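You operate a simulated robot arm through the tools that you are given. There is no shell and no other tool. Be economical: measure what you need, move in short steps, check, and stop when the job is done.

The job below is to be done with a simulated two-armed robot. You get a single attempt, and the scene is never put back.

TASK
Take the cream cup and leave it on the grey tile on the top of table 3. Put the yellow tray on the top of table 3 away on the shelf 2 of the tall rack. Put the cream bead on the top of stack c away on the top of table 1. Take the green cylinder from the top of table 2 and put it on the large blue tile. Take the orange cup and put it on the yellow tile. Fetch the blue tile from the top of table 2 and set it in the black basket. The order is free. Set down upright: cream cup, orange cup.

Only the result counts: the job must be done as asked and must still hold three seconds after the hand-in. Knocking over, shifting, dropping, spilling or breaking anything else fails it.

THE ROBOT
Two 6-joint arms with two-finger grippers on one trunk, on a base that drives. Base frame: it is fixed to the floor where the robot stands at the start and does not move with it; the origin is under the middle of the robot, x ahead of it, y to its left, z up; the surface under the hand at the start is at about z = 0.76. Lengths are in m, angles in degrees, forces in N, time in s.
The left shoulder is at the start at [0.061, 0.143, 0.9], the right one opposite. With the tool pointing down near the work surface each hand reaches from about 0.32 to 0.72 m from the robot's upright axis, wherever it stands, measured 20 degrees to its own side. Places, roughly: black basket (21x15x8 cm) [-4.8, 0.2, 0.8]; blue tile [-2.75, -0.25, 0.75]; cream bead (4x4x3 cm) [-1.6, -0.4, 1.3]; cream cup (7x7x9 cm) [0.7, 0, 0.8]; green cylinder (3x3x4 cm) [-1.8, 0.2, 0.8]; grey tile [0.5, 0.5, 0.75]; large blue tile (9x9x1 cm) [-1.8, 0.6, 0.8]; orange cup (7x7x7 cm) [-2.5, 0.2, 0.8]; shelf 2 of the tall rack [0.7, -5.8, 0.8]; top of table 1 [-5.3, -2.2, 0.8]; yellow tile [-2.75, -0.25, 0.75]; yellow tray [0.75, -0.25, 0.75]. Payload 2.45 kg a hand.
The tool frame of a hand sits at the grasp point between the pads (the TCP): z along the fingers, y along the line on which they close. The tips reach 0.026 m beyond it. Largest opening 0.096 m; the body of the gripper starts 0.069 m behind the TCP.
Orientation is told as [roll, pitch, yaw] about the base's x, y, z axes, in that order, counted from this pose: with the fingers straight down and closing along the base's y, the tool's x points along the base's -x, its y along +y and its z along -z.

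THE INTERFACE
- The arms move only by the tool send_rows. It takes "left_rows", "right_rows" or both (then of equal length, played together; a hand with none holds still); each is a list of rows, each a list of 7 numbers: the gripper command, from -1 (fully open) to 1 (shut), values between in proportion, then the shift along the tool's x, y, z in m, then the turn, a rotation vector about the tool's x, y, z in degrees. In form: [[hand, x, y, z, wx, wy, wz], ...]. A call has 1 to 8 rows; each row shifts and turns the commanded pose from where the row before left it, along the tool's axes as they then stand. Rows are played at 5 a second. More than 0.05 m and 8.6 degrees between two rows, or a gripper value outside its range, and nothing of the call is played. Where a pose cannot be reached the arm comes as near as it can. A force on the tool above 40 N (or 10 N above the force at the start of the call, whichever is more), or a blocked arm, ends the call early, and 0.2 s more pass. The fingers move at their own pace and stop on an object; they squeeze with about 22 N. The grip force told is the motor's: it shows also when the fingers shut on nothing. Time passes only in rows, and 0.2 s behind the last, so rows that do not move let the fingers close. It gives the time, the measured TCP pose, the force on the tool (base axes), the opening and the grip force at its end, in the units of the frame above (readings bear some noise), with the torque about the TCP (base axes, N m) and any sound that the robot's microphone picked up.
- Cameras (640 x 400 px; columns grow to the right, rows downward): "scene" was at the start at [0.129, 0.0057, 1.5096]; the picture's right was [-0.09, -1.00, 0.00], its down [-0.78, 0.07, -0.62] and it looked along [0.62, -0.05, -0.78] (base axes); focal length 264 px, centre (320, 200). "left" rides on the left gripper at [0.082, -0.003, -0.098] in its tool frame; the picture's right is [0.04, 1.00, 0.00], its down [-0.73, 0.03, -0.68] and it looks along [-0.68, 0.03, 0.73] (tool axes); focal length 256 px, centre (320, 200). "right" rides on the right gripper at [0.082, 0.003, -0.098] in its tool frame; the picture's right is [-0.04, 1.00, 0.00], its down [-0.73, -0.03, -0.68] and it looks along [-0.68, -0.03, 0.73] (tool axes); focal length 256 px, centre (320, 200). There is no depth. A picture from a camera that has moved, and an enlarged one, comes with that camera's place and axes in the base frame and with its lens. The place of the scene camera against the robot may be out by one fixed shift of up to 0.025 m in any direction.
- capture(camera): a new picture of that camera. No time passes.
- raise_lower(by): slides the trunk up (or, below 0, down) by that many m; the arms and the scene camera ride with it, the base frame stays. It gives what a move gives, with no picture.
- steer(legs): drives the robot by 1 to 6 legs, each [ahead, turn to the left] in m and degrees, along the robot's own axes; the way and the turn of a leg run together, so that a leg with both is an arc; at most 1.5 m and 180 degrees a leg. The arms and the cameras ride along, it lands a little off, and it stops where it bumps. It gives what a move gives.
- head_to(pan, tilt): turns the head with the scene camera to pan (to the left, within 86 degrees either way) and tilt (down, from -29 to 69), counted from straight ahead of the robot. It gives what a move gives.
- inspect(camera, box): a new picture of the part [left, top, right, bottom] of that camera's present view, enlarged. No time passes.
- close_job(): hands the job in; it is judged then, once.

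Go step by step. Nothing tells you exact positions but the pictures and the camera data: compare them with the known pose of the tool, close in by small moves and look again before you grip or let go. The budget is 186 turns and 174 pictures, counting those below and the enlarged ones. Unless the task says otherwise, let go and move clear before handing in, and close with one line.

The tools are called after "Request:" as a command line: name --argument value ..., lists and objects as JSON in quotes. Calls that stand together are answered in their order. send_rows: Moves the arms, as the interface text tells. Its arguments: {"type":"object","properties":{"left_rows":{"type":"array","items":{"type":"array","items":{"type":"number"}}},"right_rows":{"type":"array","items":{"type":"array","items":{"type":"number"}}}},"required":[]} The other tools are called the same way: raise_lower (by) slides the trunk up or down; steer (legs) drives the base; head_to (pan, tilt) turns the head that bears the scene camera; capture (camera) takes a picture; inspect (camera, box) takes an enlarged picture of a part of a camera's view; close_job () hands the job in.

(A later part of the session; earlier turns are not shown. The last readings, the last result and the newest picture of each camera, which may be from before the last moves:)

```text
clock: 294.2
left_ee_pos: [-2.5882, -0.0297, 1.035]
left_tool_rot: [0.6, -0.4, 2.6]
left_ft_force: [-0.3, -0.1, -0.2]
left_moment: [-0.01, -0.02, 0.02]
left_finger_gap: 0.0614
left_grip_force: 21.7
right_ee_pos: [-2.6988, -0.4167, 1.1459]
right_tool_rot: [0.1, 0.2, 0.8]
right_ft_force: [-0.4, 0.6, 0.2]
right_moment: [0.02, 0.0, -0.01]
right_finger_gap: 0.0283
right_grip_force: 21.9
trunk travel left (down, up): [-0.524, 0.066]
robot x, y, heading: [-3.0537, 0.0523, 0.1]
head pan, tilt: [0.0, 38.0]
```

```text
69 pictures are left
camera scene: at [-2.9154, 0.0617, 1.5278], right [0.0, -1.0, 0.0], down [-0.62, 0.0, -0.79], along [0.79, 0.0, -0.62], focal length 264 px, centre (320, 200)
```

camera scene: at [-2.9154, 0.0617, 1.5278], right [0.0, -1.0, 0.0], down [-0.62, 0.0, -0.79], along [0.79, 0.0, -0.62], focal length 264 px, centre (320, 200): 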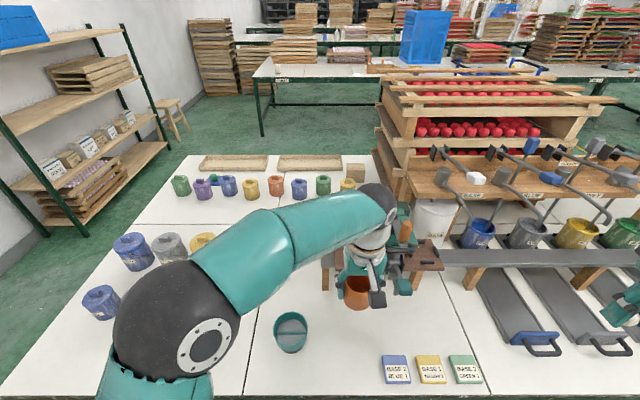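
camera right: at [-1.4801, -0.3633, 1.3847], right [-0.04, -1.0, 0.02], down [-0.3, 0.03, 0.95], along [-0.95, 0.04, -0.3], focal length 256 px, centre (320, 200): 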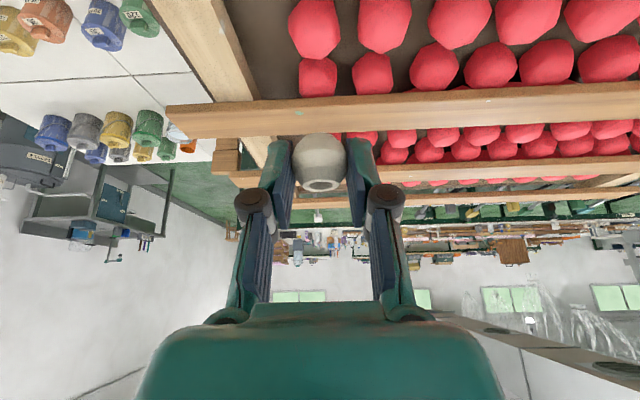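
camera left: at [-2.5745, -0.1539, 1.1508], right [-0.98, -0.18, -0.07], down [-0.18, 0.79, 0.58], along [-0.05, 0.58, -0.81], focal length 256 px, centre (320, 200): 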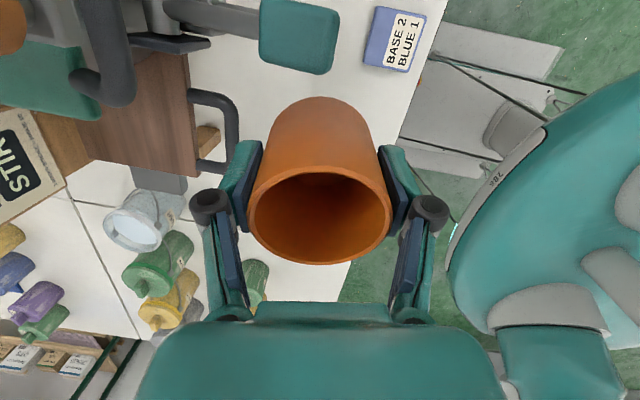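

Level again. Moving over the yellow tile at about (−2.648, −0.22).

Request:
send_rows --left_rows '[[1, 0.011, -0.037, 0.012, 0, 0, 0], [1, 0.011, -0.037, 0.012, 0, 0, 0], [1, 0.011, -0.037, 0.012, 0, 0, 0], [1, 0.011, -0.037, 0.012, 0, 0, 0], [1, 0.011, -0.035, 0.012, 0, 0, 0], [1, 0, 0, 0, 0, 0, 0]]'

Request:
capture --camera "left"

Request:
capture --camera "scene"

```text
clock: 295.1
left_ee_pos: [-2.5553, -0.0804, 1.0875]
left_tool_rot: [-8.3, -4.7, 12.5]
left_ft_force: [1.0, 0.2, -0.9]
left_moment: [0.02, 0.0, 0.0]
left_finger_gap: 0.0612
left_grip_force: 22.1
right_ee_pos: [-2.6988, -0.4158, 1.1462]
right_tool_rot: [0.0, 0.2, 0.8]
right_ft_force: [0.1, -0.2, 0.1]
right_moment: [-0.02, 0.0, -0.01]
right_finger_gap: 0.028
right_grip_force: 21.7
trunk travel left (down, up): [-0.524, 0.066]
robot x, y, heading: [-3.057, 0.0491, 0.3]
head pan, tilt: [0.0, 38.0]
stopped in row 4 (left hand): the arm was blocked; the commanded pose is now the measured one
```

```text
68 pictures are left
camera left: at [-2.6449, -0.089, 1.178], right [-0.24, 0.96, -0.15], down [0.63, 0.27, 0.72], along [0.74, 0.08, -0.67], focal length 256 px, centre (320, 200)
```

left: 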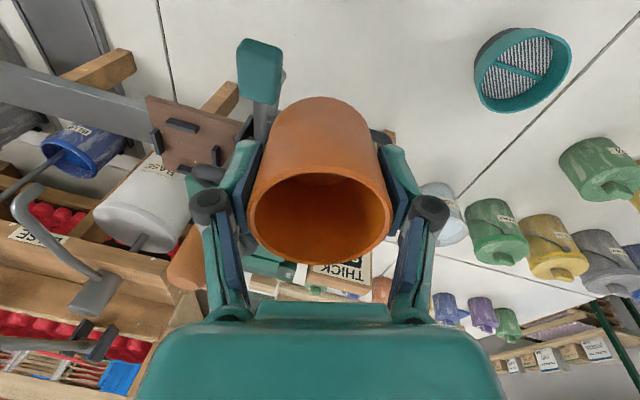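

```text
67 pictures are left
camera scene: at [-2.9152, 0.0626, 1.5275], right [0.0, -1.0, 0.0], down [-0.62, 0.0, -0.79], along [0.79, 0.0, -0.62], focal length 264 px, centre (320, 200)
```

scene: 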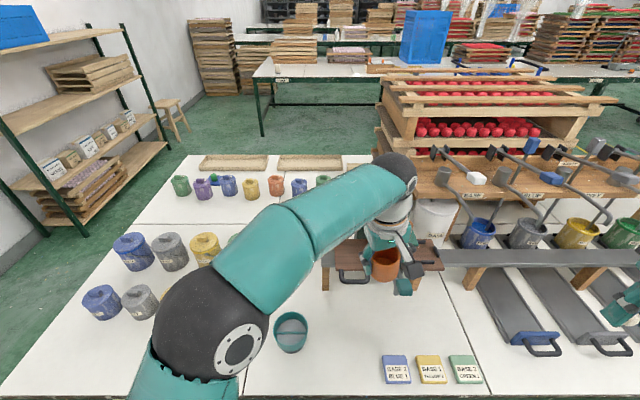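

The left arm cannot cross my centreline this close in. I'll level the tool and pull back, then turn the robot 44° to the right so the tile lies on the left arm's side.

Request:
send_rows --left_rows '[[1, 0.02, 0.03, 0, -4.1, 2.35, 5], [1, 0.02, 0.03, 0, -4.2, 2.35, 5], [1, 0.02, 0.03, 0, 0, 0, 2.5], [1, 0, 0.04, 0, 0, 0, 0], [1, 0, 0, 0, 0, 0, 0]]'

Request:
steer --legs '[[0, -44]]'

Request:
head_to --pan 10 --tilt 50

Request:
capture --camera "scene"

Request:
capture --camera "left"

```text
clock: 296.3
left_ee_pos: [-2.6278, 0.0359, 1.0778]
left_tool_rot: [0.7, -0.5, -0.8]
left_ft_force: [0.2, 0.2, -0.6]
left_moment: [0.03, -0.03, 0.05]
left_finger_gap: 0.0611
left_grip_force: 21.8
right_ee_pos: [-2.6989, -0.4169, 1.1462]
right_tool_rot: [0.0, 0.1, 0.9]
right_ft_force: [0.7, 0.4, 0.0]
right_moment: [0.02, -0.01, 0.0]
right_finger_gap: 0.0282
right_grip_force: 22.7
trunk travel left (down, up): [-0.524, 0.066]
robot x, y, heading: [-3.054, 0.0485, 0.0]
head pan, tilt: [0.0, 38.0]
```

```text
clock: 298.9
left_ee_pos: [-2.7587, -0.2578, 1.0776]
left_tool_rot: [0.6, -0.4, -45.0]
left_ft_force: [0.0, -0.6, -0.9]
left_moment: [-0.01, -0.01, -0.03]
left_finger_gap: 0.0613
left_grip_force: 21.7
right_ee_pos: [-3.1261, -0.5334, 1.1468]
right_tool_rot: [0.2, 0.2, -43.5]
right_ft_force: [1.1, -0.5, -1.0]
right_moment: [0.05, 0.0, -0.03]
right_finger_gap: 0.0281
right_grip_force: 22.2
trunk travel left (down, up): [-0.524, 0.066]
robot x, y, heading: [-3.0366, 0.067, -43.8]
head pan, tilt: [0.0, 38.0]
```

```text
clock: 299.7
left_ee_pos: [-2.7567, -0.2559, 1.0773]
left_tool_rot: [0.8, -0.6, -45.1]
left_ft_force: [1.1, 0.2, -0.8]
left_moment: [-0.04, 0.04, -0.03]
left_finger_gap: 0.0612
left_grip_force: 21.7
right_ee_pos: [-3.1247, -0.5329, 1.1484]
right_tool_rot: [-0.1, 0.1, -43.4]
right_ft_force: [0.2, 0.4, 0.1]
right_moment: [-0.04, 0.01, -0.02]
right_finger_gap: 0.0282
right_grip_force: 21.4
trunk travel left (down, up): [-0.524, 0.066]
robot x, y, heading: [-3.0412, 0.0678, -43.9]
head pan, tilt: [10.0, 50.0]
```

```text
66 pictures are left
camera scene: at [-2.9354, -0.0037, 1.5107], right [-0.56, -0.83, 0.0], down [-0.64, 0.43, -0.64], along [0.53, -0.36, -0.77], focal length 264 px, centre (320, 200)
```

scene: 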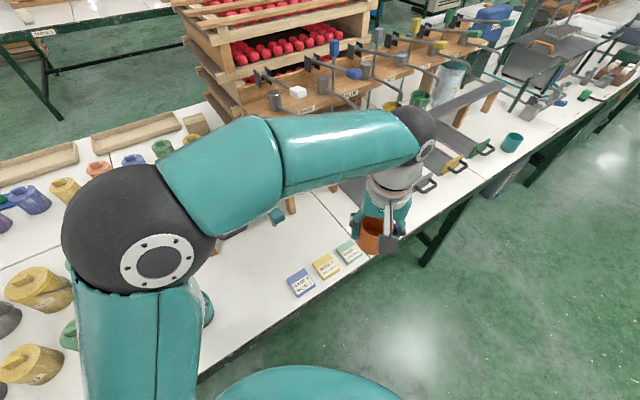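

```text
65 pictures are left
camera left: at [-2.8182, -0.2019, 1.1758], right [0.68, 0.73, 0.01], down [0.53, -0.5, 0.69], along [0.51, -0.46, -0.73], focal length 256 px, centre (320, 200)
```

left: 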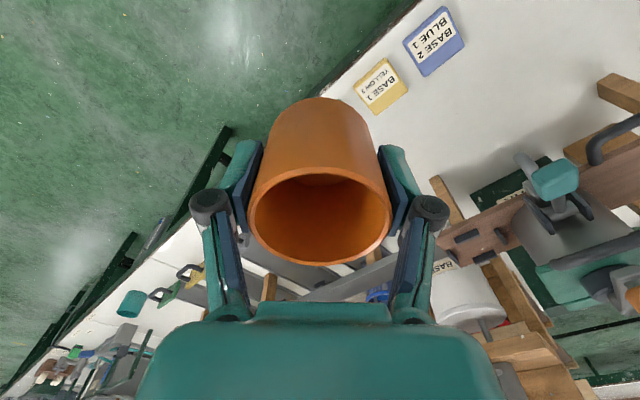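

Now the yellow tile is on the arm's good side, at about (−2.646, −0.225). Moving over it and lowering.

Request:
send_rows --left_rows '[[1, -0.0114, 0.02, 0.03, 0.7, 0.5, 0], [1, -0.0114, 0.02, 0.03, 0, 0, 0], [1, -0.0114, 0.02, 0.03, 0, 0, 0], [1, -0.0114, 0.02, 0.03, 0, 0, 0], [1, -0.0114, 0.02, 0.03, 0, 0, 0], [1, 0, 0, 0.03, 0, 0, 0], [1, 0, 0, 0, 0, 0, 0]]'

Request:
capture --camera "left"

Request:
inspect --camera "scene" --box '[260, 160, 440, 310]'

```text
clock: 301.3
left_ee_pos: [-2.6478, -0.2282, 0.8978]
left_tool_rot: [0.0, -0.1, -45.1]
left_ft_force: [-0.7, -0.6, -0.4]
left_moment: [0.0, 0.01, 0.01]
left_finger_gap: 0.0612
left_grip_force: 21.3
right_ee_pos: [-3.1262, -0.5336, 1.1468]
right_tool_rot: [0.1, 0.1, -43.5]
right_ft_force: [0.5, 0.1, -0.1]
right_moment: [0.01, 0.01, 0.02]
right_finger_gap: 0.0283
right_grip_force: 22.0
trunk travel left (down, up): [-0.524, 0.066]
robot x, y, heading: [-3.0387, 0.0684, -43.9]
head pan, tilt: [10.0, 50.0]
```

```text
64 pictures are left
camera left: at [-2.7064, -0.1719, 0.996], right [0.68, 0.73, 0.0], down [0.54, -0.5, 0.68], along [0.5, -0.46, -0.73], focal length 256 px, centre (320, 200)
```

left: 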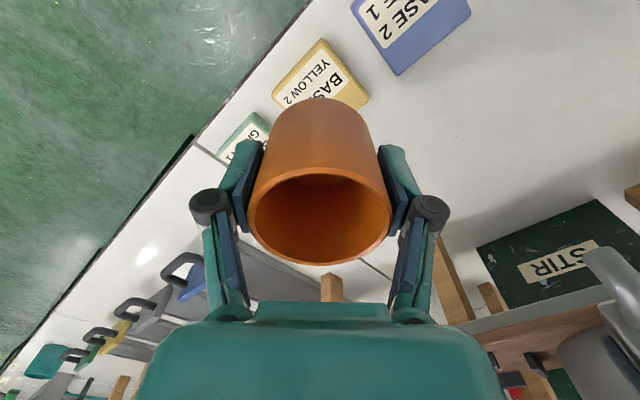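

```text
2.67 times, centred on (350, 235) of scene
camera zoom: at [-2.9363, -0.0043, 1.5107], right [-0.56, -0.83, 0.0], down [-0.64, 0.43, -0.64], along [0.53, -0.36, -0.77], focal length 704 px, centre (240, 107)
```

zoom: 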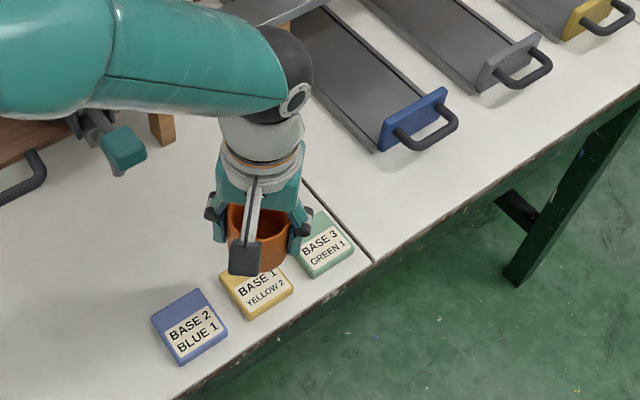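

Tile centre about (−2.641, −0.232). A small correction, then lowering to contact.

Request:
send_rows --left_rows '[[1, -0.007, 0.002, 0.03, 0, 0, 0], [1, 0, 0, 0.03, 0, 0, 0], [1, 0, 0, 0.01, 0, 0, 0], [1, 0, 0, 0, 0, 0, 0]]'

Request:
inspect --camera "left" --box '[220, 40, 420, 240]'

Request:
inspect --camera "scene" --box '[290, 200, 400, 300]'

```text
clock: 302.3
left_ee_pos: [-2.6406, -0.2317, 0.829]
left_tool_rot: [0.0, 0.1, -45.1]
left_ft_force: [0.4, 0.0, -0.9]
left_moment: [0.01, 0.02, -0.02]
left_finger_gap: 0.0613
left_grip_force: 21.9
right_ee_pos: [-3.1252, -0.5326, 1.1476]
right_tool_rot: [0.1, 0.0, -43.4]
right_ft_force: [0.3, 0.0, -0.1]
right_moment: [-0.02, 0.03, 0.03]
right_finger_gap: 0.0279
right_grip_force: 22.3
trunk travel left (down, up): [-0.524, 0.066]
robot x, y, heading: [-3.0376, 0.069, -43.7]
head pan, tilt: [10.0, 50.0]
```

```text
2.00 times, centred on (320, 140) of left
camera zoom: at [-2.7002, -0.1761, 0.9263], right [0.68, 0.73, 0.0], down [0.54, -0.5, 0.68], along [0.5, -0.46, -0.73], focal length 512 px, centre (320, 320)
```

zoom: 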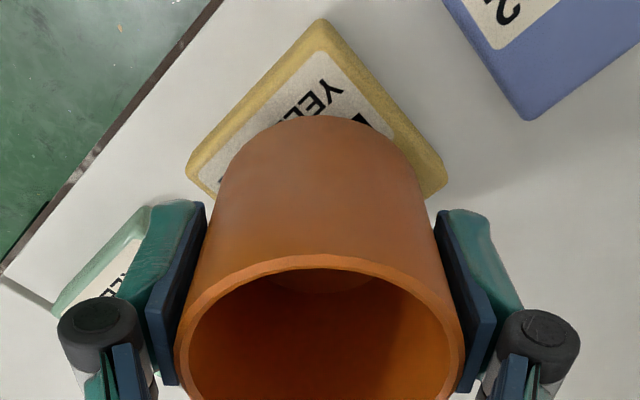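

```text
4.00 times, centred on (345, 250) of scene
camera zoom: at [-2.9364, -0.0045, 1.5107], right [-0.56, -0.83, 0.0], down [-0.64, 0.43, -0.64], along [0.53, -0.36, -0.77], focal length 1055 px, centre (220, 0)
```

zoom: 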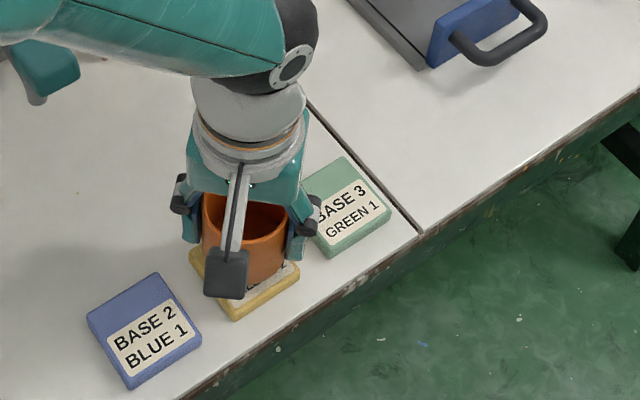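

Centred on the tile. Lowering to contact.

Request:
send_rows --left_rows '[[1, 0, 0, 0.008, 0, 0, 0], [1, 0, 0, 0.004, 0, 0, 0], [1, 0, 0, 0.003, 0, 0, 0], [1, 0, 0, 0.002, 0, 0, 0], [1, 0, 0, 0, 0, 0, 0]]'

```text
clock: 303.5
left_ee_pos: [-2.6415, -0.2328, 0.8137]
left_tool_rot: [0.1, -0.4, -45.1]
left_ft_force: [1.7, -0.8, 18.7]
left_moment: [-0.03, -0.11, 0.0]
left_finger_gap: 0.0618
left_grip_force: 21.9
right_ee_pos: [-3.1268, -0.5327, 1.1474]
right_tool_rot: [0.2, 0.0, -43.5]
right_ft_force: [0.9, -0.5, -0.3]
right_moment: [-0.03, 0.05, -0.01]
right_finger_gap: 0.028
right_grip_force: 22.3
trunk travel left (down, up): [-0.524, 0.066]
robot x, y, heading: [-3.0373, 0.0704, -44.0]
head pan, tilt: [10.0, 50.0]
```

Contact. Releasing and rising straight up.

Request:
send_rows --left_rows '[[1, 0, 0, -0.002, 0, 0, 0], [0, 0, 0, 0, 0, 0, 0], [-1, 0, 0, 0, 0, 0, 0], [-1, 0, 0, 0, 0, 0, 0], [-1, 0, 0, -0.03, 0, 0, 0], [-1, 0, 0, -0.04, 0, 0, 0], [-1, 0, 0, -0.04, 0, 0, 0], [-1, 0, 0, -0.04, 0, 0, 0]]'

Request:
capture --camera "left"

Request:
inspect --camera "scene" --box '[270, 180, 410, 310]'

```text
clock: 305.3
left_ee_pos: [-2.6396, -0.2328, 0.9657]
left_tool_rot: [0.0, 0.0, -45.1]
left_ft_force: [0.0, -0.2, -0.1]
left_moment: [-0.03, 0.01, 0.0]
left_finger_gap: 0.096
left_grip_force: 0.1
right_ee_pos: [-3.1263, -0.5327, 1.1474]
right_tool_rot: [0.1, 0.1, -43.4]
right_ft_force: [-1.1, -0.3, 0.4]
right_moment: [0.01, 0.03, -0.01]
right_finger_gap: 0.028
right_grip_force: 21.7
trunk travel left (down, up): [-0.524, 0.066]
robot x, y, heading: [-3.0379, 0.0684, -43.7]
head pan, tilt: [10.0, 50.0]
```

```text
60 pictures are left
camera left: at [-2.7, -0.1756, 1.0644], right [0.68, 0.73, 0.0], down [0.54, -0.5, 0.68], along [0.5, -0.46, -0.73], focal length 256 px, centre (320, 200)
```

left: 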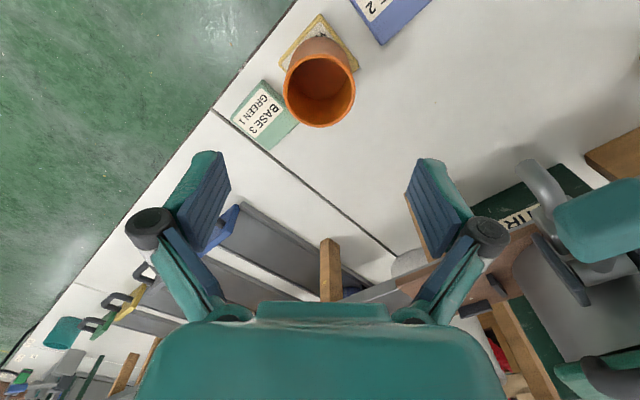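

```text
3.08 times, centred on (340, 245) of scene
camera zoom: at [-2.9369, -0.0041, 1.5107], right [-0.56, -0.83, 0.0], down [-0.64, 0.43, -0.64], along [0.53, -0.36, -0.77], focal length 812 px, centre (258, 62)
```

zoom: 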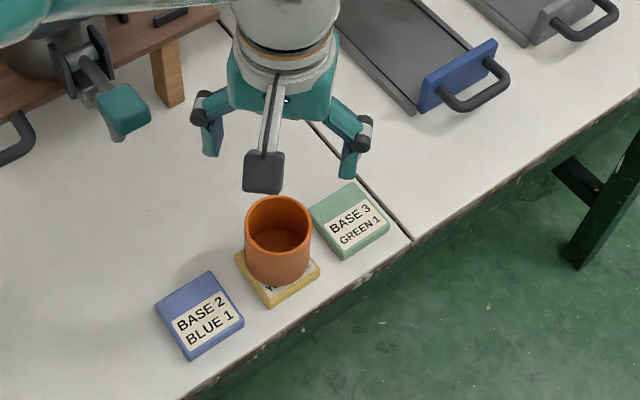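

The orange cup stands on the yellow tile. For the blue tile at about (−2.646, −0.134), I'll rotate the tool to yaw −90° so the fingers close along x, clear of the cup.

Request:
send_rows --left_rows '[[-1, 0, 0, -0.02, 0, 0, 8.5], [-1, 0, 0, 0, 0, 0, 8.5], [-1, 0, 0, 0, 0, 0, 8.5], [-1, 0, 0, 0, 0, 0, 8.5], [-1, 0, 0, 0, 0, 0, 8.5], [-1, 0.045, -0.003, 0, 0, 0, 2.4], [-1, 0.05, -0.003, 0, 0, 0, 0], [-1, 0, 0, 0, 0, 0, 0]]'

Request:
capture --camera "left"

```text
clock: 307.1
left_ee_pos: [-2.6486, -0.1367, 0.9846]
left_tool_rot: [0.0, 0.0, -90.0]
left_ft_force: [0.0, -0.1, 0.1]
left_moment: [0.01, 0.02, 0.01]
left_finger_gap: 0.0962
left_grip_force: 0.0
right_ee_pos: [-3.1257, -0.5342, 1.1471]
right_tool_rot: [0.0, 0.2, -43.4]
right_ft_force: [0.2, 0.2, 0.2]
right_moment: [0.04, -0.05, -0.01]
right_finger_gap: 0.028
right_grip_force: 22.0
trunk travel left (down, up): [-0.524, 0.066]
robot x, y, heading: [-3.0386, 0.0659, -43.9]
head pan, tilt: [10.0, 50.0]
```

```text
58 pictures are left
camera left: at [-2.6508, -0.055, 1.0825], right [1.0, 0.04, 0.0], down [0.03, -0.73, 0.68], along [0.03, -0.68, -0.73], focal length 256 px, centre (320, 200)
```

left: 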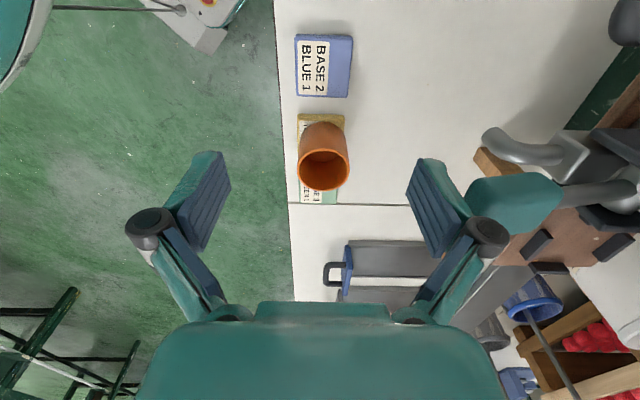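

Blue tile centre at about (−2.642, −0.145). Aligning and descending partway.

Request:
send_rows --left_rows '[[-1, -0.009, 0.007, 0.03, 0, 0, 0], [-1, 0, 0, 0.04, 0, 0, 0], [-1, 0, 0, 0.04, 0, 0, 0], [-1, 0, 0, 0.03, 0, 0, 0], [-1, 0, 0, 0, 0, 0, 0]]'

Request:
capture --camera "left"

Request:
inspect --camera "scene" --box '[250, 160, 410, 310]'

```text
clock: 308.3
left_ee_pos: [-2.6406, -0.1452, 0.8427]
left_tool_rot: [0.1, 0.0, -90.0]
left_ft_force: [0.0, 0.2, -0.1]
left_moment: [0.0, -0.02, 0.02]
left_finger_gap: 0.096
left_grip_force: 0.0
right_ee_pos: [-3.1265, -0.533, 1.1476]
right_tool_rot: [0.1, 0.1, -43.4]
right_ft_force: [0.6, 0.2, -0.3]
right_moment: [0.0, -0.01, 0.01]
right_finger_gap: 0.0281
right_grip_force: 22.0
trunk travel left (down, up): [-0.524, 0.066]
robot x, y, heading: [-3.0362, 0.066, -43.9]
head pan, tilt: [10.0, 50.0]
```

```text
57 pictures are left
camera left: at [-2.6438, -0.0642, 0.9414], right [1.0, 0.04, 0.0], down [0.03, -0.73, 0.68], along [0.03, -0.68, -0.73], focal length 256 px, centre (320, 200)
```

left: 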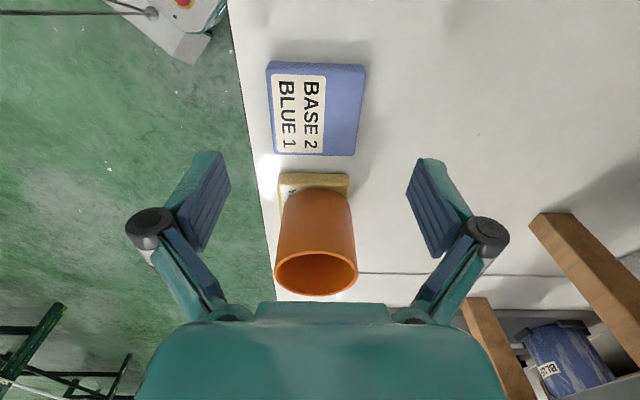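

```text
2.67 times, centred on (330, 235) of scene
camera zoom: at [-2.9367, -0.0044, 1.5107], right [-0.56, -0.83, 0.0], down [-0.64, 0.43, -0.64], along [0.53, -0.36, -0.77], focal length 704 px, centre (293, 107)
```

zoom: 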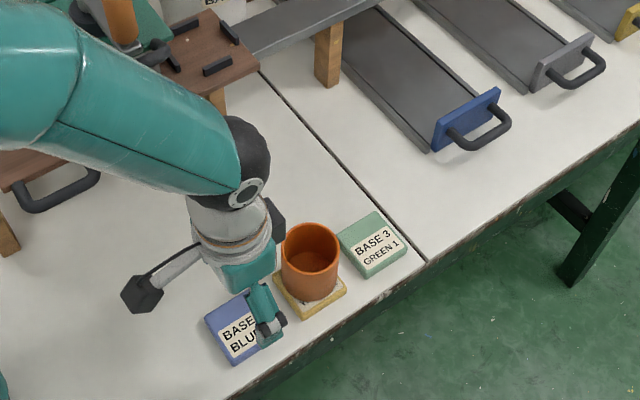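

Well aligned. Going down to the tabletop and closing on the tile.

Request:
send_rows --left_rows '[[-1, 0, -0.003, 0.03, 0, 0, 0], [-1, 0, 0, 0.022, 0, 0, 0], [-1, 0, 0, 0.006, 0, 0, 0], [-1, 0, 0, 0.002, 0, 0, 0], [-1, 0, 0, 0, 0, 0, 0]]'

Request:
capture --camera "left"

```text
clock: 309.5
left_ee_pos: [-2.6448, -0.1461, 0.7842]
left_tool_rot: [0.1, 0.0, -90.0]
left_ft_force: [-0.2, 0.5, -0.2]
left_moment: [0.0, 0.0, -0.02]
left_finger_gap: 0.096
left_grip_force: 0.1
right_ee_pos: [-3.126, -0.5329, 1.1474]
right_tool_rot: [0.1, 0.0, -43.4]
right_ft_force: [0.1, 0.3, 0.0]
right_moment: [0.0, -0.01, -0.04]
right_finger_gap: 0.0283
right_grip_force: 21.8
trunk travel left (down, up): [-0.524, 0.066]
robot x, y, heading: [-3.0385, 0.0683, -43.6]
head pan, tilt: [10.0, 50.0]
```

```text
55 pictures are left
camera left: at [-2.647, -0.064, 0.8817], right [1.0, 0.04, 0.0], down [0.03, -0.73, 0.68], along [0.03, -0.68, -0.73], focal length 256 px, centre (320, 200)
```

left: 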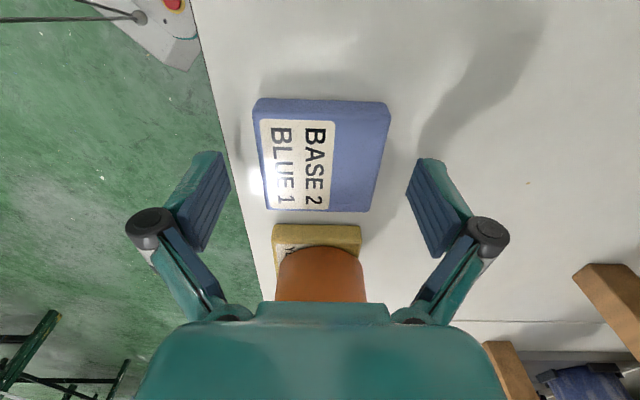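

Request:
send_rows --left_rows '[[-0.6, 0, 0, 0.002, 0, 0, 0], [0, 0, 0, 0, 0, 0, 0], [0.6, 0, 0, 0, 0, 0, 0], [1, 0, 0, 0, 0, 0, 0], [1, 0, 0, 0, 0, 0, 0], [1, 0, 0, -0.01, 0, 0, 0], [1, 0, 0, -0.02, 0, 0, 0], [1, 0, 0, -0.03, 0, 0, 0]]'

Request:
capture --camera "left"

```text
clock: 311.3
left_ee_pos: [-2.6452, -0.1455, 0.8421]
left_tool_rot: [-0.1, 0.0, -89.9]
left_ft_force: [-0.4, -0.1, -0.7]
left_moment: [0.01, -0.04, -0.02]
left_finger_gap: 0.0612
left_grip_force: 22.5
right_ee_pos: [-3.1261, -0.533, 1.1463]
right_tool_rot: [0.1, 0.1, -43.4]
right_ft_force: [-1.5, 0.3, -0.3]
right_moment: [-0.06, 0.01, -0.06]
right_finger_gap: 0.028
right_grip_force: 21.6
trunk travel left (down, up): [-0.524, 0.066]
robot x, y, heading: [-3.0348, 0.0689, -43.9]
head pan, tilt: [10.0, 50.0]
```

```text
54 pictures are left
camera left: at [-2.6479, -0.0636, 0.9405], right [1.0, 0.04, 0.0], down [0.03, -0.73, 0.68], along [0.03, -0.68, -0.73], focal length 256 px, centre (320, 200)
```

left: 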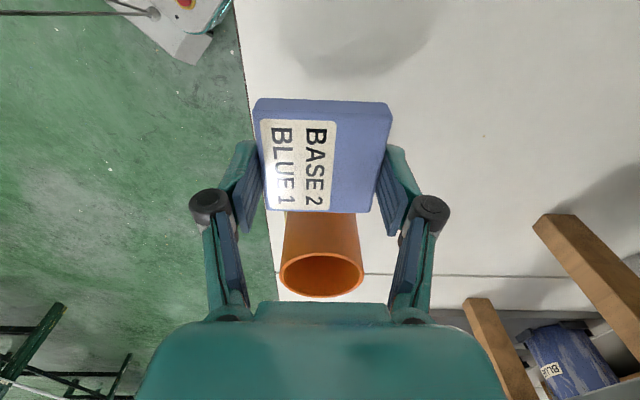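

Blue tile in hand. Lifting, backing away, then turning to face table 1.

Request:
send_rows --left_rows '[[1, 0, 0, -0.045, 0, 0, 0], [1, 0, 0, -0.045, 0, 0, 0], [1, 0, 0, -0.045, 0, 0, 0], [1, 0, 0, -0.045, 0, 0, 0], [1, 0, 0, 0, 0, 0, 0]]'

Request:
steer --legs '[[-0.5, 0]]'

Request:
capture --camera "scene"

Request:
steer --legs '[[0, -45]]'

Request:
steer --legs '[[0, -45]]'

Request:
steer --legs '[[0, -45]]'

Request:
head_to --pan 0 --tilt 35

Request:
capture --camera "scene"

```text
clock: 312.5
left_ee_pos: [-2.6438, -0.1468, 1.0222]
left_tool_rot: [-0.1, 0.0, -90.0]
left_ft_force: [-0.3, -0.2, -1.2]
left_moment: [0.01, 0.01, 0.0]
left_finger_gap: 0.0614
left_grip_force: 22.1
right_ee_pos: [-3.1255, -0.533, 1.1474]
right_tool_rot: [0.1, 0.2, -43.4]
right_ft_force: [-0.5, -0.5, -1.1]
right_moment: [0.01, 0.02, 0.03]
right_finger_gap: 0.0285
right_grip_force: 21.7
trunk travel left (down, up): [-0.524, 0.066]
robot x, y, heading: [-3.0362, 0.0692, -44.1]
head pan, tilt: [10.0, 50.0]
```

```text
clock: 315.4
left_ee_pos: [-3.0031, 0.2, 1.0222]
left_tool_rot: [0.1, -0.1, -90.1]
left_ft_force: [0.4, 0.2, 0.4]
left_moment: [0.0, -0.03, 0.02]
left_finger_gap: 0.061
left_grip_force: 21.9
right_ee_pos: [-3.4858, -0.1868, 1.1465]
right_tool_rot: [0.2, 0.1, -43.5]
right_ft_force: [0.3, 0.2, -0.5]
right_moment: [-0.01, 0.0, -0.01]
right_finger_gap: 0.028
right_grip_force: 22.3
trunk travel left (down, up): [-0.524, 0.066]
robot x, y, heading: [-3.3976, 0.4171, -43.8]
head pan, tilt: [10.0, 50.0]
```

```text
53 pictures are left
camera scene: at [-3.2957, 0.3418, 1.5108], right [-0.56, -0.83, 0.0], down [-0.63, 0.43, -0.64], along [0.53, -0.36, -0.77], focal length 264 px, centre (320, 200)
```

scene: 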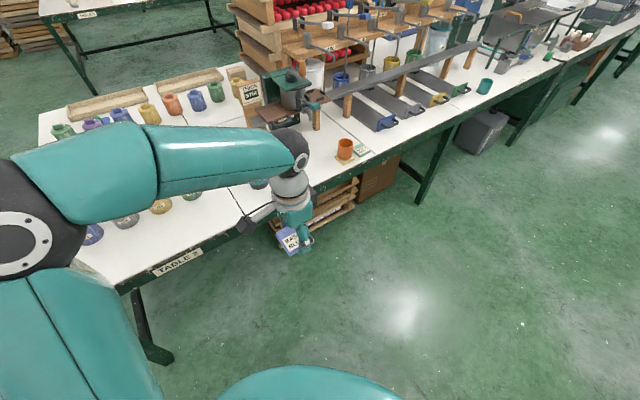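

```text
clock: 318.2
left_ee_pos: [-3.2745, -0.0163, 1.0227]
left_tool_rot: [0.1, -0.1, -135.7]
left_ft_force: [-0.8, 0.6, 0.5]
left_moment: [-0.02, 0.03, -0.06]
left_finger_gap: 0.0614
left_grip_force: 22.1
right_ee_pos: [-3.8874, 0.0573, 1.1471]
right_tool_rot: [0.1, 0.2, -89.3]
right_ft_force: [-0.2, 0.3, -0.1]
right_moment: [-0.02, -0.02, -0.01]
right_finger_gap: 0.0282
right_grip_force: 22.1
trunk travel left (down, up): [-0.524, 0.066]
robot x, y, heading: [-3.3636, 0.4132, -89.1]
head pan, tilt: [10.0, 50.0]
```

```text
clock: 320.9
left_ee_pos: [-3.6061, 0.0473, 1.0222]
left_tool_rot: [0.0, -0.1, 179.1]
left_ft_force: [0.4, 0.1, -0.8]
left_moment: [0.01, 0.0, 0.03]
left_finger_gap: 0.0613
left_grip_force: 22.0
right_ee_pos: [-3.9873, 0.5331, 1.1482]
right_tool_rot: [0.0, 0.1, -134.2]
right_ft_force: [0.1, 0.1, 0.3]
right_moment: [-0.01, 0.02, -0.02]
right_finger_gap: 0.0284
right_grip_force: 22.1
trunk travel left (down, up): [-0.524, 0.066]
robot x, y, heading: [-3.3425, 0.3963, -134.1]
head pan, tilt: [10.0, 50.0]
```

```text
clock: 323.3
left_ee_pos: [-3.7715, 0.2921, 1.0252]
left_tool_rot: [0.0, 0.1, 140.0]
left_ft_force: [-0.2, -0.1, -3.0]
left_moment: [0.0, -0.01, 0.02]
left_finger_gap: 0.0611
left_grip_force: 21.3
right_ee_pos: [-3.7597, 0.909, 1.1475]
right_tool_rot: [0.2, 0.1, -173.2]
right_ft_force: [-0.3, 0.7, 0.0]
right_moment: [-0.05, -0.03, 0.01]
right_finger_gap: 0.0282
right_grip_force: 22.1
trunk travel left (down, up): [-0.524, 0.066]
robot x, y, heading: [-3.3468, 0.3641, -173.8]
head pan, tilt: [10.0, 50.0]
stopped in leg 1: the robot was blocked; the commanded pose is now the measured one
```

```text
clock: 324.1
left_ee_pos: [-3.7697, 0.2889, 1.0251]
left_tool_rot: [0.0, 0.0, 140.0]
left_ft_force: [-0.2, -0.4, -0.4]
left_moment: [0.0, 0.03, 0.0]
left_finger_gap: 0.0614
left_grip_force: 21.8
right_ee_pos: [-3.7588, 0.9066, 1.1483]
right_tool_rot: [0.2, 0.1, -173.4]
right_ft_force: [0.2, 0.1, 1.0]
right_moment: [0.0, -0.02, 0.01]
right_finger_gap: 0.0282
right_grip_force: 21.2
trunk travel left (down, up): [-0.524, 0.066]
robot x, y, heading: [-3.3431, 0.3688, -173.9]
head pan, tilt: [0.0, 35.0]
```

```text
52 pictures are left
camera scene: at [-3.4988, 0.3641, 1.5323], right [-0.11, 0.99, 0.0], down [0.57, 0.06, -0.82], along [-0.81, -0.09, -0.57], focal length 264 px, centre (320, 200)
```

scene: 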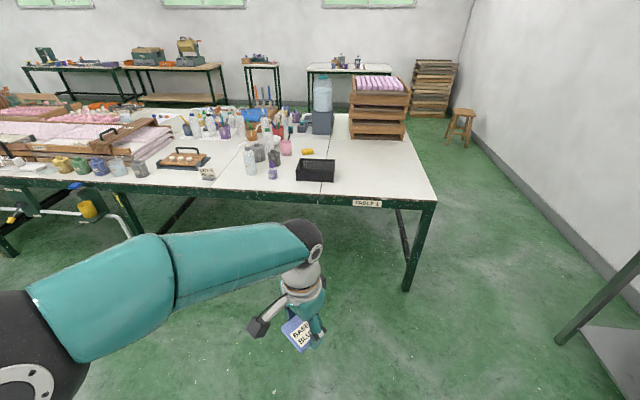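

Basket centre is about (−4.86, 0.19), with clear table space to its right for the bead. Straightening and driving up to table 1.

Request:
steer --legs '[[0, -5], [0.9, 0]]'

Request:
head_to --pan 0 --tilt 45

Request:
capture --camera "scene"

Request:
capture --camera "right"

```text
clock: 329.4
left_ee_pos: [-4.6774, 0.3154, 1.0245]
left_tool_rot: [0.1, 0.0, 134.6]
left_ft_force: [-0.1, -0.1, -0.4]
left_moment: [-0.02, -0.01, 0.02]
left_finger_gap: 0.061
left_grip_force: 21.8
right_ee_pos: [-4.6051, 0.9295, 1.1502]
right_tool_rot: [0.1, 0.0, -178.8]
right_ft_force: [-0.6, 0.8, -0.3]
right_moment: [0.02, -0.02, -0.01]
right_finger_gap: 0.0284
right_grip_force: 22.0
trunk travel left (down, up): [-0.524, 0.066]
robot x, y, heading: [-4.2414, 0.3473, -179.8]
head pan, tilt: [0.0, 35.0]
```

```text
clock: 330.1
left_ee_pos: [-4.6764, 0.3155, 1.0258]
left_tool_rot: [0.2, 0.0, 134.5]
left_ft_force: [-0.3, -0.4, -0.7]
left_moment: [0.0, -0.02, 0.02]
left_finger_gap: 0.0615
left_grip_force: 22.0
right_ee_pos: [-4.6054, 0.9289, 1.1493]
right_tool_rot: [0.1, 0.1, -178.8]
right_ft_force: [0.2, 0.1, 0.4]
right_moment: [0.03, 0.02, -0.02]
right_finger_gap: 0.0284
right_grip_force: 21.5
trunk travel left (down, up): [-0.524, 0.066]
robot x, y, heading: [-4.2435, 0.3529, -179.4]
head pan, tilt: [0.0, 45.0]
```

```text
51 pictures are left
camera scene: at [-4.3931, 0.3605, 1.5176], right [-0.01, 1.0, 0.0], down [0.71, 0.01, -0.71], along [-0.71, -0.01, -0.71], focal length 264 px, centre (320, 200)
```

scene: 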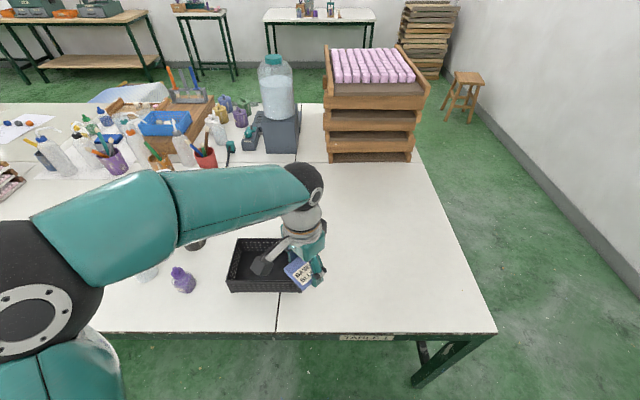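

```text
50 pictures are left
camera right: at [-4.5233, 0.928, 1.2479], right [-0.02, -1.0, 0.0], down [-0.73, 0.01, 0.68], along [-0.68, 0.01, -0.73], focal length 256 px, centre (320, 200)
```

right: 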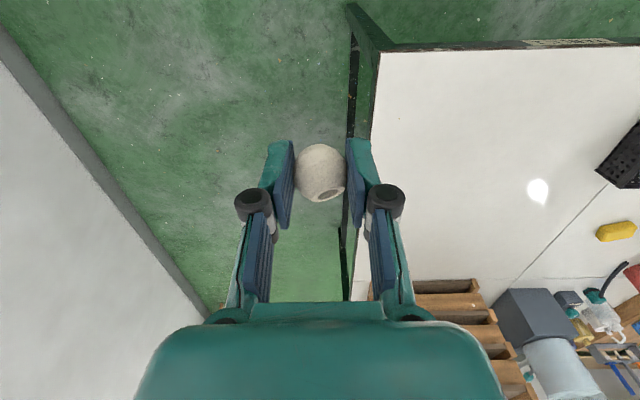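

I'll turn the left tool square to the basket and move the tile over it.

Request:
send_rows --left_rows '[[1, 0, 0, 0, 0, 0, -8.5], [1, 0, 0, 0, 0, 0, -8.5], [1, 0, 0, 0, 0, 0, -8.5], [1, 0, 0, 0, 0, 0, -8.5], [1, 0, 0, 0, 0, 0, -8.5], [1, -0.02, 0.03, 0, 0, 0, -3], [1, -0.03, 0.03, 0, 0, 0, 0], [1, -0.03, 0.03, 0, 0, 0, 0]]'

Request:
capture --camera "left"

```text
clock: 331.9
left_ee_pos: [-4.7593, 0.2252, 1.0247]
left_tool_rot: [0.0, 0.1, -180.0]
left_ft_force: [-0.6, 0.1, -0.4]
left_moment: [-0.01, -0.06, 0.01]
left_finger_gap: 0.0611
left_grip_force: 21.6
right_ee_pos: [-4.6067, 0.9289, 1.15]
right_tool_rot: [0.2, 0.1, -178.7]
right_ft_force: [0.5, -0.1, -0.1]
right_moment: [0.0, -0.02, -0.03]
right_finger_gap: 0.0284
right_grip_force: 21.8
trunk travel left (down, up): [-0.524, 0.066]
robot x, y, heading: [-4.2462, 0.3506, -179.4]
head pan, tilt: [0.0, 45.0]
```

```text
49 pictures are left
camera left: at [-4.6764, 0.2289, 1.1225], right [0.04, -1.0, 0.0], down [-0.73, -0.03, 0.68], along [-0.68, -0.03, -0.73], focal length 256 px, centre (320, 200)
```

left: 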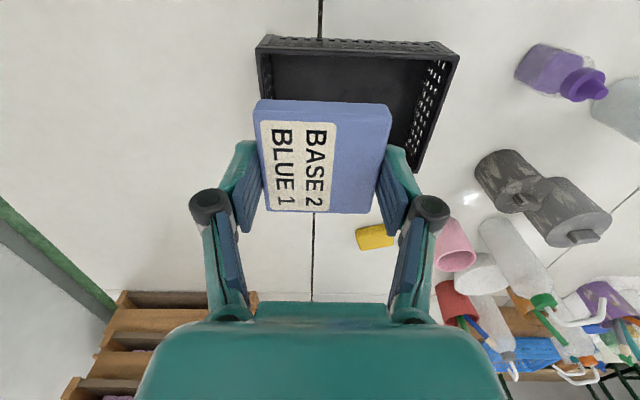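

Basket spans x −4.735…−4.887, y 0.084…0.287. Centring over (−4.811, 0.186) and lowering.

Request:
send_rows --left_rows '[[1, -0.026, 0.02, 0, 0, 0, 0], [1, -0.026, 0.019, 0, 0, 0, 0], [1, 0, 0, 0.04, 0, 0, 0], [1, 0, 0, 0.045, 0, 0, 0], [1, 0, 0, 0.04, 0, 0, 0], [1, 0, 0, 0, 0, 0, 0]]'

Request:
capture --camera "left"

Request:
inspect --camera "scene" --box '[190, 180, 370, 310]'

```text
clock: 333.3
left_ee_pos: [-4.8105, 0.1864, 0.8998]
left_tool_rot: [0.0, -0.1, -179.8]
left_ft_force: [-0.3, -0.8, -1.6]
left_moment: [0.0, 0.04, 0.03]
left_finger_gap: 0.0611
left_grip_force: 21.7
right_ee_pos: [-4.6052, 0.9283, 1.1506]
right_tool_rot: [0.0, 0.0, -178.9]
right_ft_force: [-0.4, -0.5, 0.1]
right_moment: [-0.02, 0.02, 0.01]
right_finger_gap: 0.0283
right_grip_force: 22.1
trunk travel left (down, up): [-0.524, 0.066]
robot x, y, heading: [-4.2435, 0.3476, -179.4]
head pan, tilt: [0.0, 45.0]
```

```text
48 pictures are left
camera left: at [-4.7277, 0.1907, 0.9987], right [0.04, -1.0, 0.0], down [-0.73, -0.03, 0.68], along [-0.68, -0.03, -0.73], focal length 256 px, centre (320, 200)
```

left: 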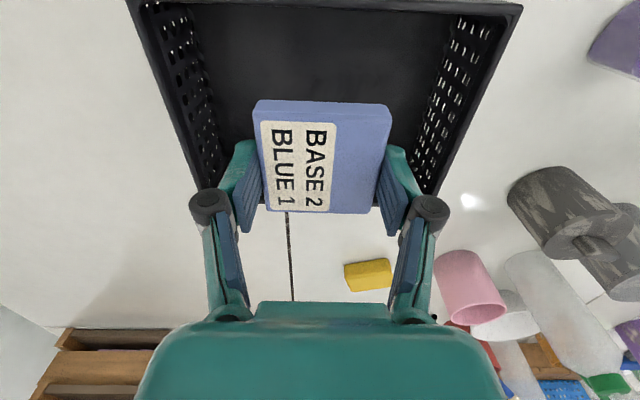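

```text
3.08 times, centred on (280, 245) of scene
camera zoom: at [-4.3928, 0.3606, 1.5176], right [-0.01, 1.0, 0.0], down [0.71, 0.01, -0.71], along [-0.71, -0.01, -0.71], focal length 812 px, centre (443, 62)
```

zoom: 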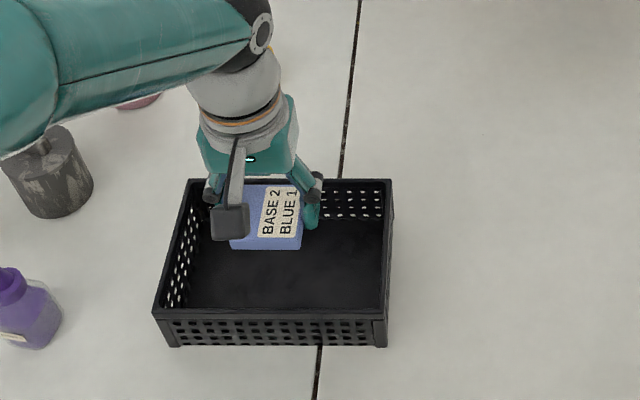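

Tile is centred inside the basket's rim. Lowering to the basket floor.

Request:
send_rows --left_rows '[[1, 0, 0, 0.04, 0, 0, 0], [1, 0, 0, 0.04, 0, 0, 0], [1, 0, 0, 0.018, 0, 0, 0], [1, 0, 0, 0.004, 0, 0, 0], [1, 0, 0, 0.003, 0, 0, 0], [1, 0, 0, 0.003, 0, 0, 0], [1, 0, 0, 0, 0, 0, 0]]'

Request:
capture --camera "left"

```text
clock: 334.9
left_ee_pos: [-4.8098, 0.187, 0.7925]
left_tool_rot: [0.1, 0.0, -179.9]
left_ft_force: [-0.1, 0.0, -0.5]
left_moment: [-0.02, 0.0, -0.03]
left_finger_gap: 0.0614
left_grip_force: 22.4
right_ee_pos: [-4.6065, 0.9288, 1.1488]
right_tool_rot: [0.0, 0.1, -178.8]
right_ft_force: [-0.6, 0.0, 0.1]
right_moment: [0.01, 0.01, -0.01]
right_finger_gap: 0.0285
right_grip_force: 22.2
trunk travel left (down, up): [-0.524, 0.066]
robot x, y, heading: [-4.2446, 0.3508, -179.5]
head pan, tilt: [0.0, 45.0]
```

```text
46 pictures are left
camera left: at [-4.7278, 0.1901, 0.8904], right [0.04, -1.0, 0.0], down [-0.73, -0.03, 0.68], along [-0.68, -0.03, -0.73], focal length 256 px, centre (320, 200)
```

left: 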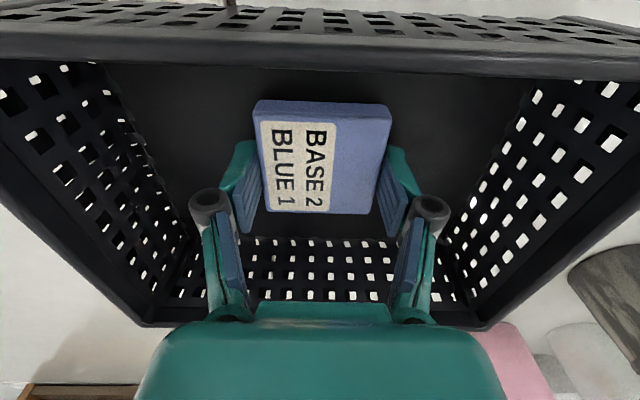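

Request:
send_rows --left_rows '[[1, 0, 0, 0.003, 0, 0, 0], [1, 0, 0, 0.002, 0, 0, 0], [1, 0, 0, 0.002, 0, 0, 0], [1, 0, 0, 0, 0, 0, 0]]'

```text
clock: 335.9
left_ee_pos: [-4.8113, 0.1866, 0.7858]
left_tool_rot: [0.0, -0.1, -180.0]
left_ft_force: [0.6, -0.1, 10.1]
left_moment: [0.06, -0.26, 0.02]
left_finger_gap: 0.0616
left_grip_force: 22.1
right_ee_pos: [-4.6046, 0.9284, 1.1507]
right_tool_rot: [0.1, 0.0, -178.8]
right_ft_force: [0.3, -0.3, -0.2]
right_moment: [-0.01, 0.0, -0.02]
right_finger_gap: 0.0284
right_grip_force: 22.0
trunk travel left (down, up): [-0.524, 0.066]
robot x, y, heading: [-4.2396, 0.3484, -179.6]
head pan, tilt: [0.0, 45.0]
```

Contact with the basket floor. Releasing and lifting straight out.

Request:
send_rows --left_rows '[[0.1, 0, 0, 0, 0, 0, 0], [-0.6, 0, 0, 0, 0, 0, 0], [-0.6, 0, 0, 0, 0, 0, 0], [-0.6, 0, 0, -0.03, 0, 0, 0], [-0.6, 0, 0, -0.045, 0, 0, 0], [-0.6, 0, 0, -0.045, 0, 0, 0], [-0.6, 0, 0, -0.045, 0, 0, 0], [-0.6, 0.02, 0, -0.04, 0, 0, 0]]'

Request:
capture --camera "left"

```text
clock: 337.7
left_ee_pos: [-4.788, 0.1855, 0.9908]
left_tool_rot: [0.1, -0.1, -179.9]
left_ft_force: [0.2, 0.5, -0.5]
left_moment: [-0.01, 0.03, 0.0]
left_finger_gap: 0.0768
left_grip_force: 0.0
right_ee_pos: [-4.6046, 0.9286, 1.1503]
right_tool_rot: [0.1, -0.1, -178.7]
right_ft_force: [-0.2, -0.9, -0.3]
right_moment: [-0.01, 0.03, 0.0]
right_finger_gap: 0.0284
right_grip_force: 21.8
trunk travel left (down, up): [-0.524, 0.066]
robot x, y, heading: [-4.2456, 0.3484, -179.6]
head pan, tilt: [0.0, 45.0]
```

```text
45 pictures are left
camera left: at [-4.7057, 0.1897, 1.0898], right [0.04, -1.0, 0.0], down [-0.73, -0.03, 0.68], along [-0.68, -0.03, -0.73], focal length 256 px, centre (320, 200)
```

left: 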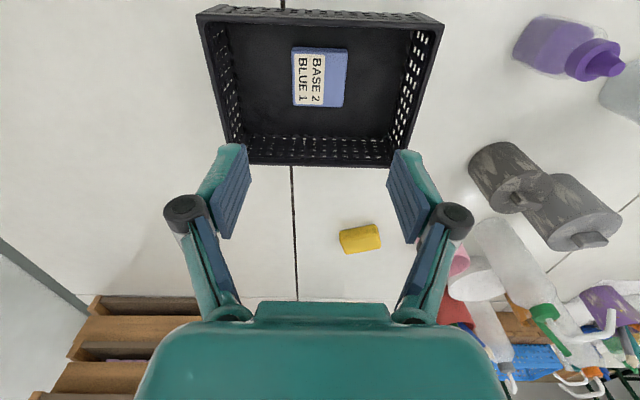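

The blue tile is in the basket. Now the bead: bringing the right hand over the clear area of table 1, and the left hand back a bit.

Request:
send_rows --right_rows '[[1, -0.024, 0.041, 0, 0, 0, 0], [1, -0.024, 0.041, 0, 0, 0, 0], [1, -0.024, 0.041, 0, 0, 0, 0], [1, -0.024, 0.041, 0, 0, 0, 0], [1, -0.024, 0.041, 0, 0, 0, 0], [1, -0.024, 0.041, 0, 0, 0, 0], [1, -0.024, 0.041, 0, 0, 0, 0], [1, -0.024, 0.041, 0, 0, 0, 0]]' --left_rows '[[-0.6, 0.02, 0.02, 0, 0, 0, 0], [-0.6, 0.02, 0.02, 0, 0, 0, 0], [-0.6, 0.02, 0.02, 0, 0, 0, 0], [-0.6, 0.02, 0.02, 0, 0, 0, 0], [-0.6, 0, 0, 0, 0, 0, 0], [-0.6, 0, 0, 0, 0, 0, 0], [-0.6, 0, 0, 0, 0, 0, 0], [-0.6, 0, 0, 0, 0, 0, 0]]'

Request:
send_rows --right_rows '[[1, 0, 0, 0.03, 0, -7.5, 0], [1, 0, 0, 0.03, 0, -7.5, 0], [1, 0, 0, 0.03, 0, -7.5, 0], [1, 0, 0, 0.03, 0, -7.5, 0], [1, 0.01, 0, 0.04, 0, 0, 0], [1, 0.02, 0, 0.04, 0, 0, 0], [1, 0.02, 0, 0.04, 0, 0, 0], [1, 0, 0, 0, 0, 0, 0]]'

Request:
capture --camera "right"

Request:
capture --camera "scene"

```text
clock: 339.5
left_ee_pos: [-4.7108, 0.1062, 0.9893]
left_tool_rot: [0.0, 0.0, -179.9]
left_ft_force: [-0.1, 0.0, 0.8]
left_moment: [0.06, 0.02, 0.01]
left_finger_gap: 0.077
left_grip_force: 0.1
right_ee_pos: [-4.7914, 0.5946, 1.1497]
right_tool_rot: [0.0, 0.1, -178.8]
right_ft_force: [1.3, -0.3, -0.1]
right_moment: [0.02, -0.02, 0.01]
right_finger_gap: 0.0282
right_grip_force: 22.1
trunk travel left (down, up): [-0.524, 0.066]
robot x, y, heading: [-4.2454, 0.3496, -179.6]
head pan, tilt: [0.0, 45.0]
```

```text
clock: 341.3
left_ee_pos: [-4.7104, 0.1086, 0.9903]
left_tool_rot: [0.1, -0.1, -179.9]
left_ft_force: [0.0, 0.0, 0.2]
left_moment: [0.02, 0.04, 0.0]
left_finger_gap: 0.0769
left_grip_force: 0.1
right_ee_pos: [-4.8295, 0.5962, 0.9039]
right_tool_rot: [0.1, -30.0, -178.8]
right_ft_force: [0.6, 0.4, -0.4]
right_moment: [0.02, -0.03, 0.04]
right_finger_gap: 0.028
right_grip_force: 21.5
trunk travel left (down, up): [-0.524, 0.066]
robot x, y, heading: [-4.2456, 0.3498, -179.6]
head pan, tilt: [0.0, 45.0]
```

```text
44 pictures are left
camera right: at [-4.709, 0.5962, 0.9475], right [-0.01, -1.0, 0.02], down [-0.3, 0.03, 0.95], along [-0.95, 0.01, -0.3], focal length 256 px, centre (320, 200)
```

right: 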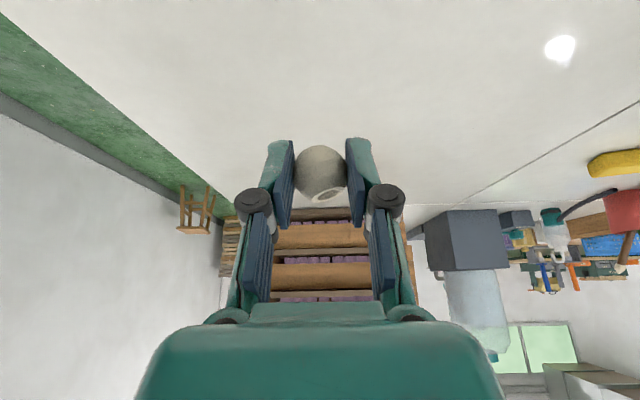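

```text
43 pictures are left
camera scene: at [-4.3923, 0.3603, 1.5177], right [-0.01, 1.0, 0.0], down [0.71, 0.01, -0.71], along [-0.71, -0.01, -0.71], focal length 264 px, centre (320, 200)
```

scene: 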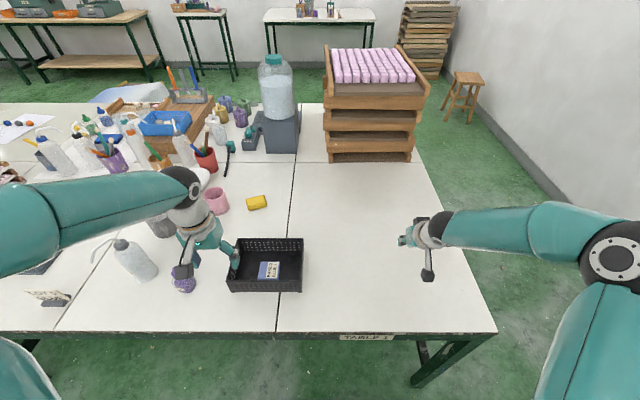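

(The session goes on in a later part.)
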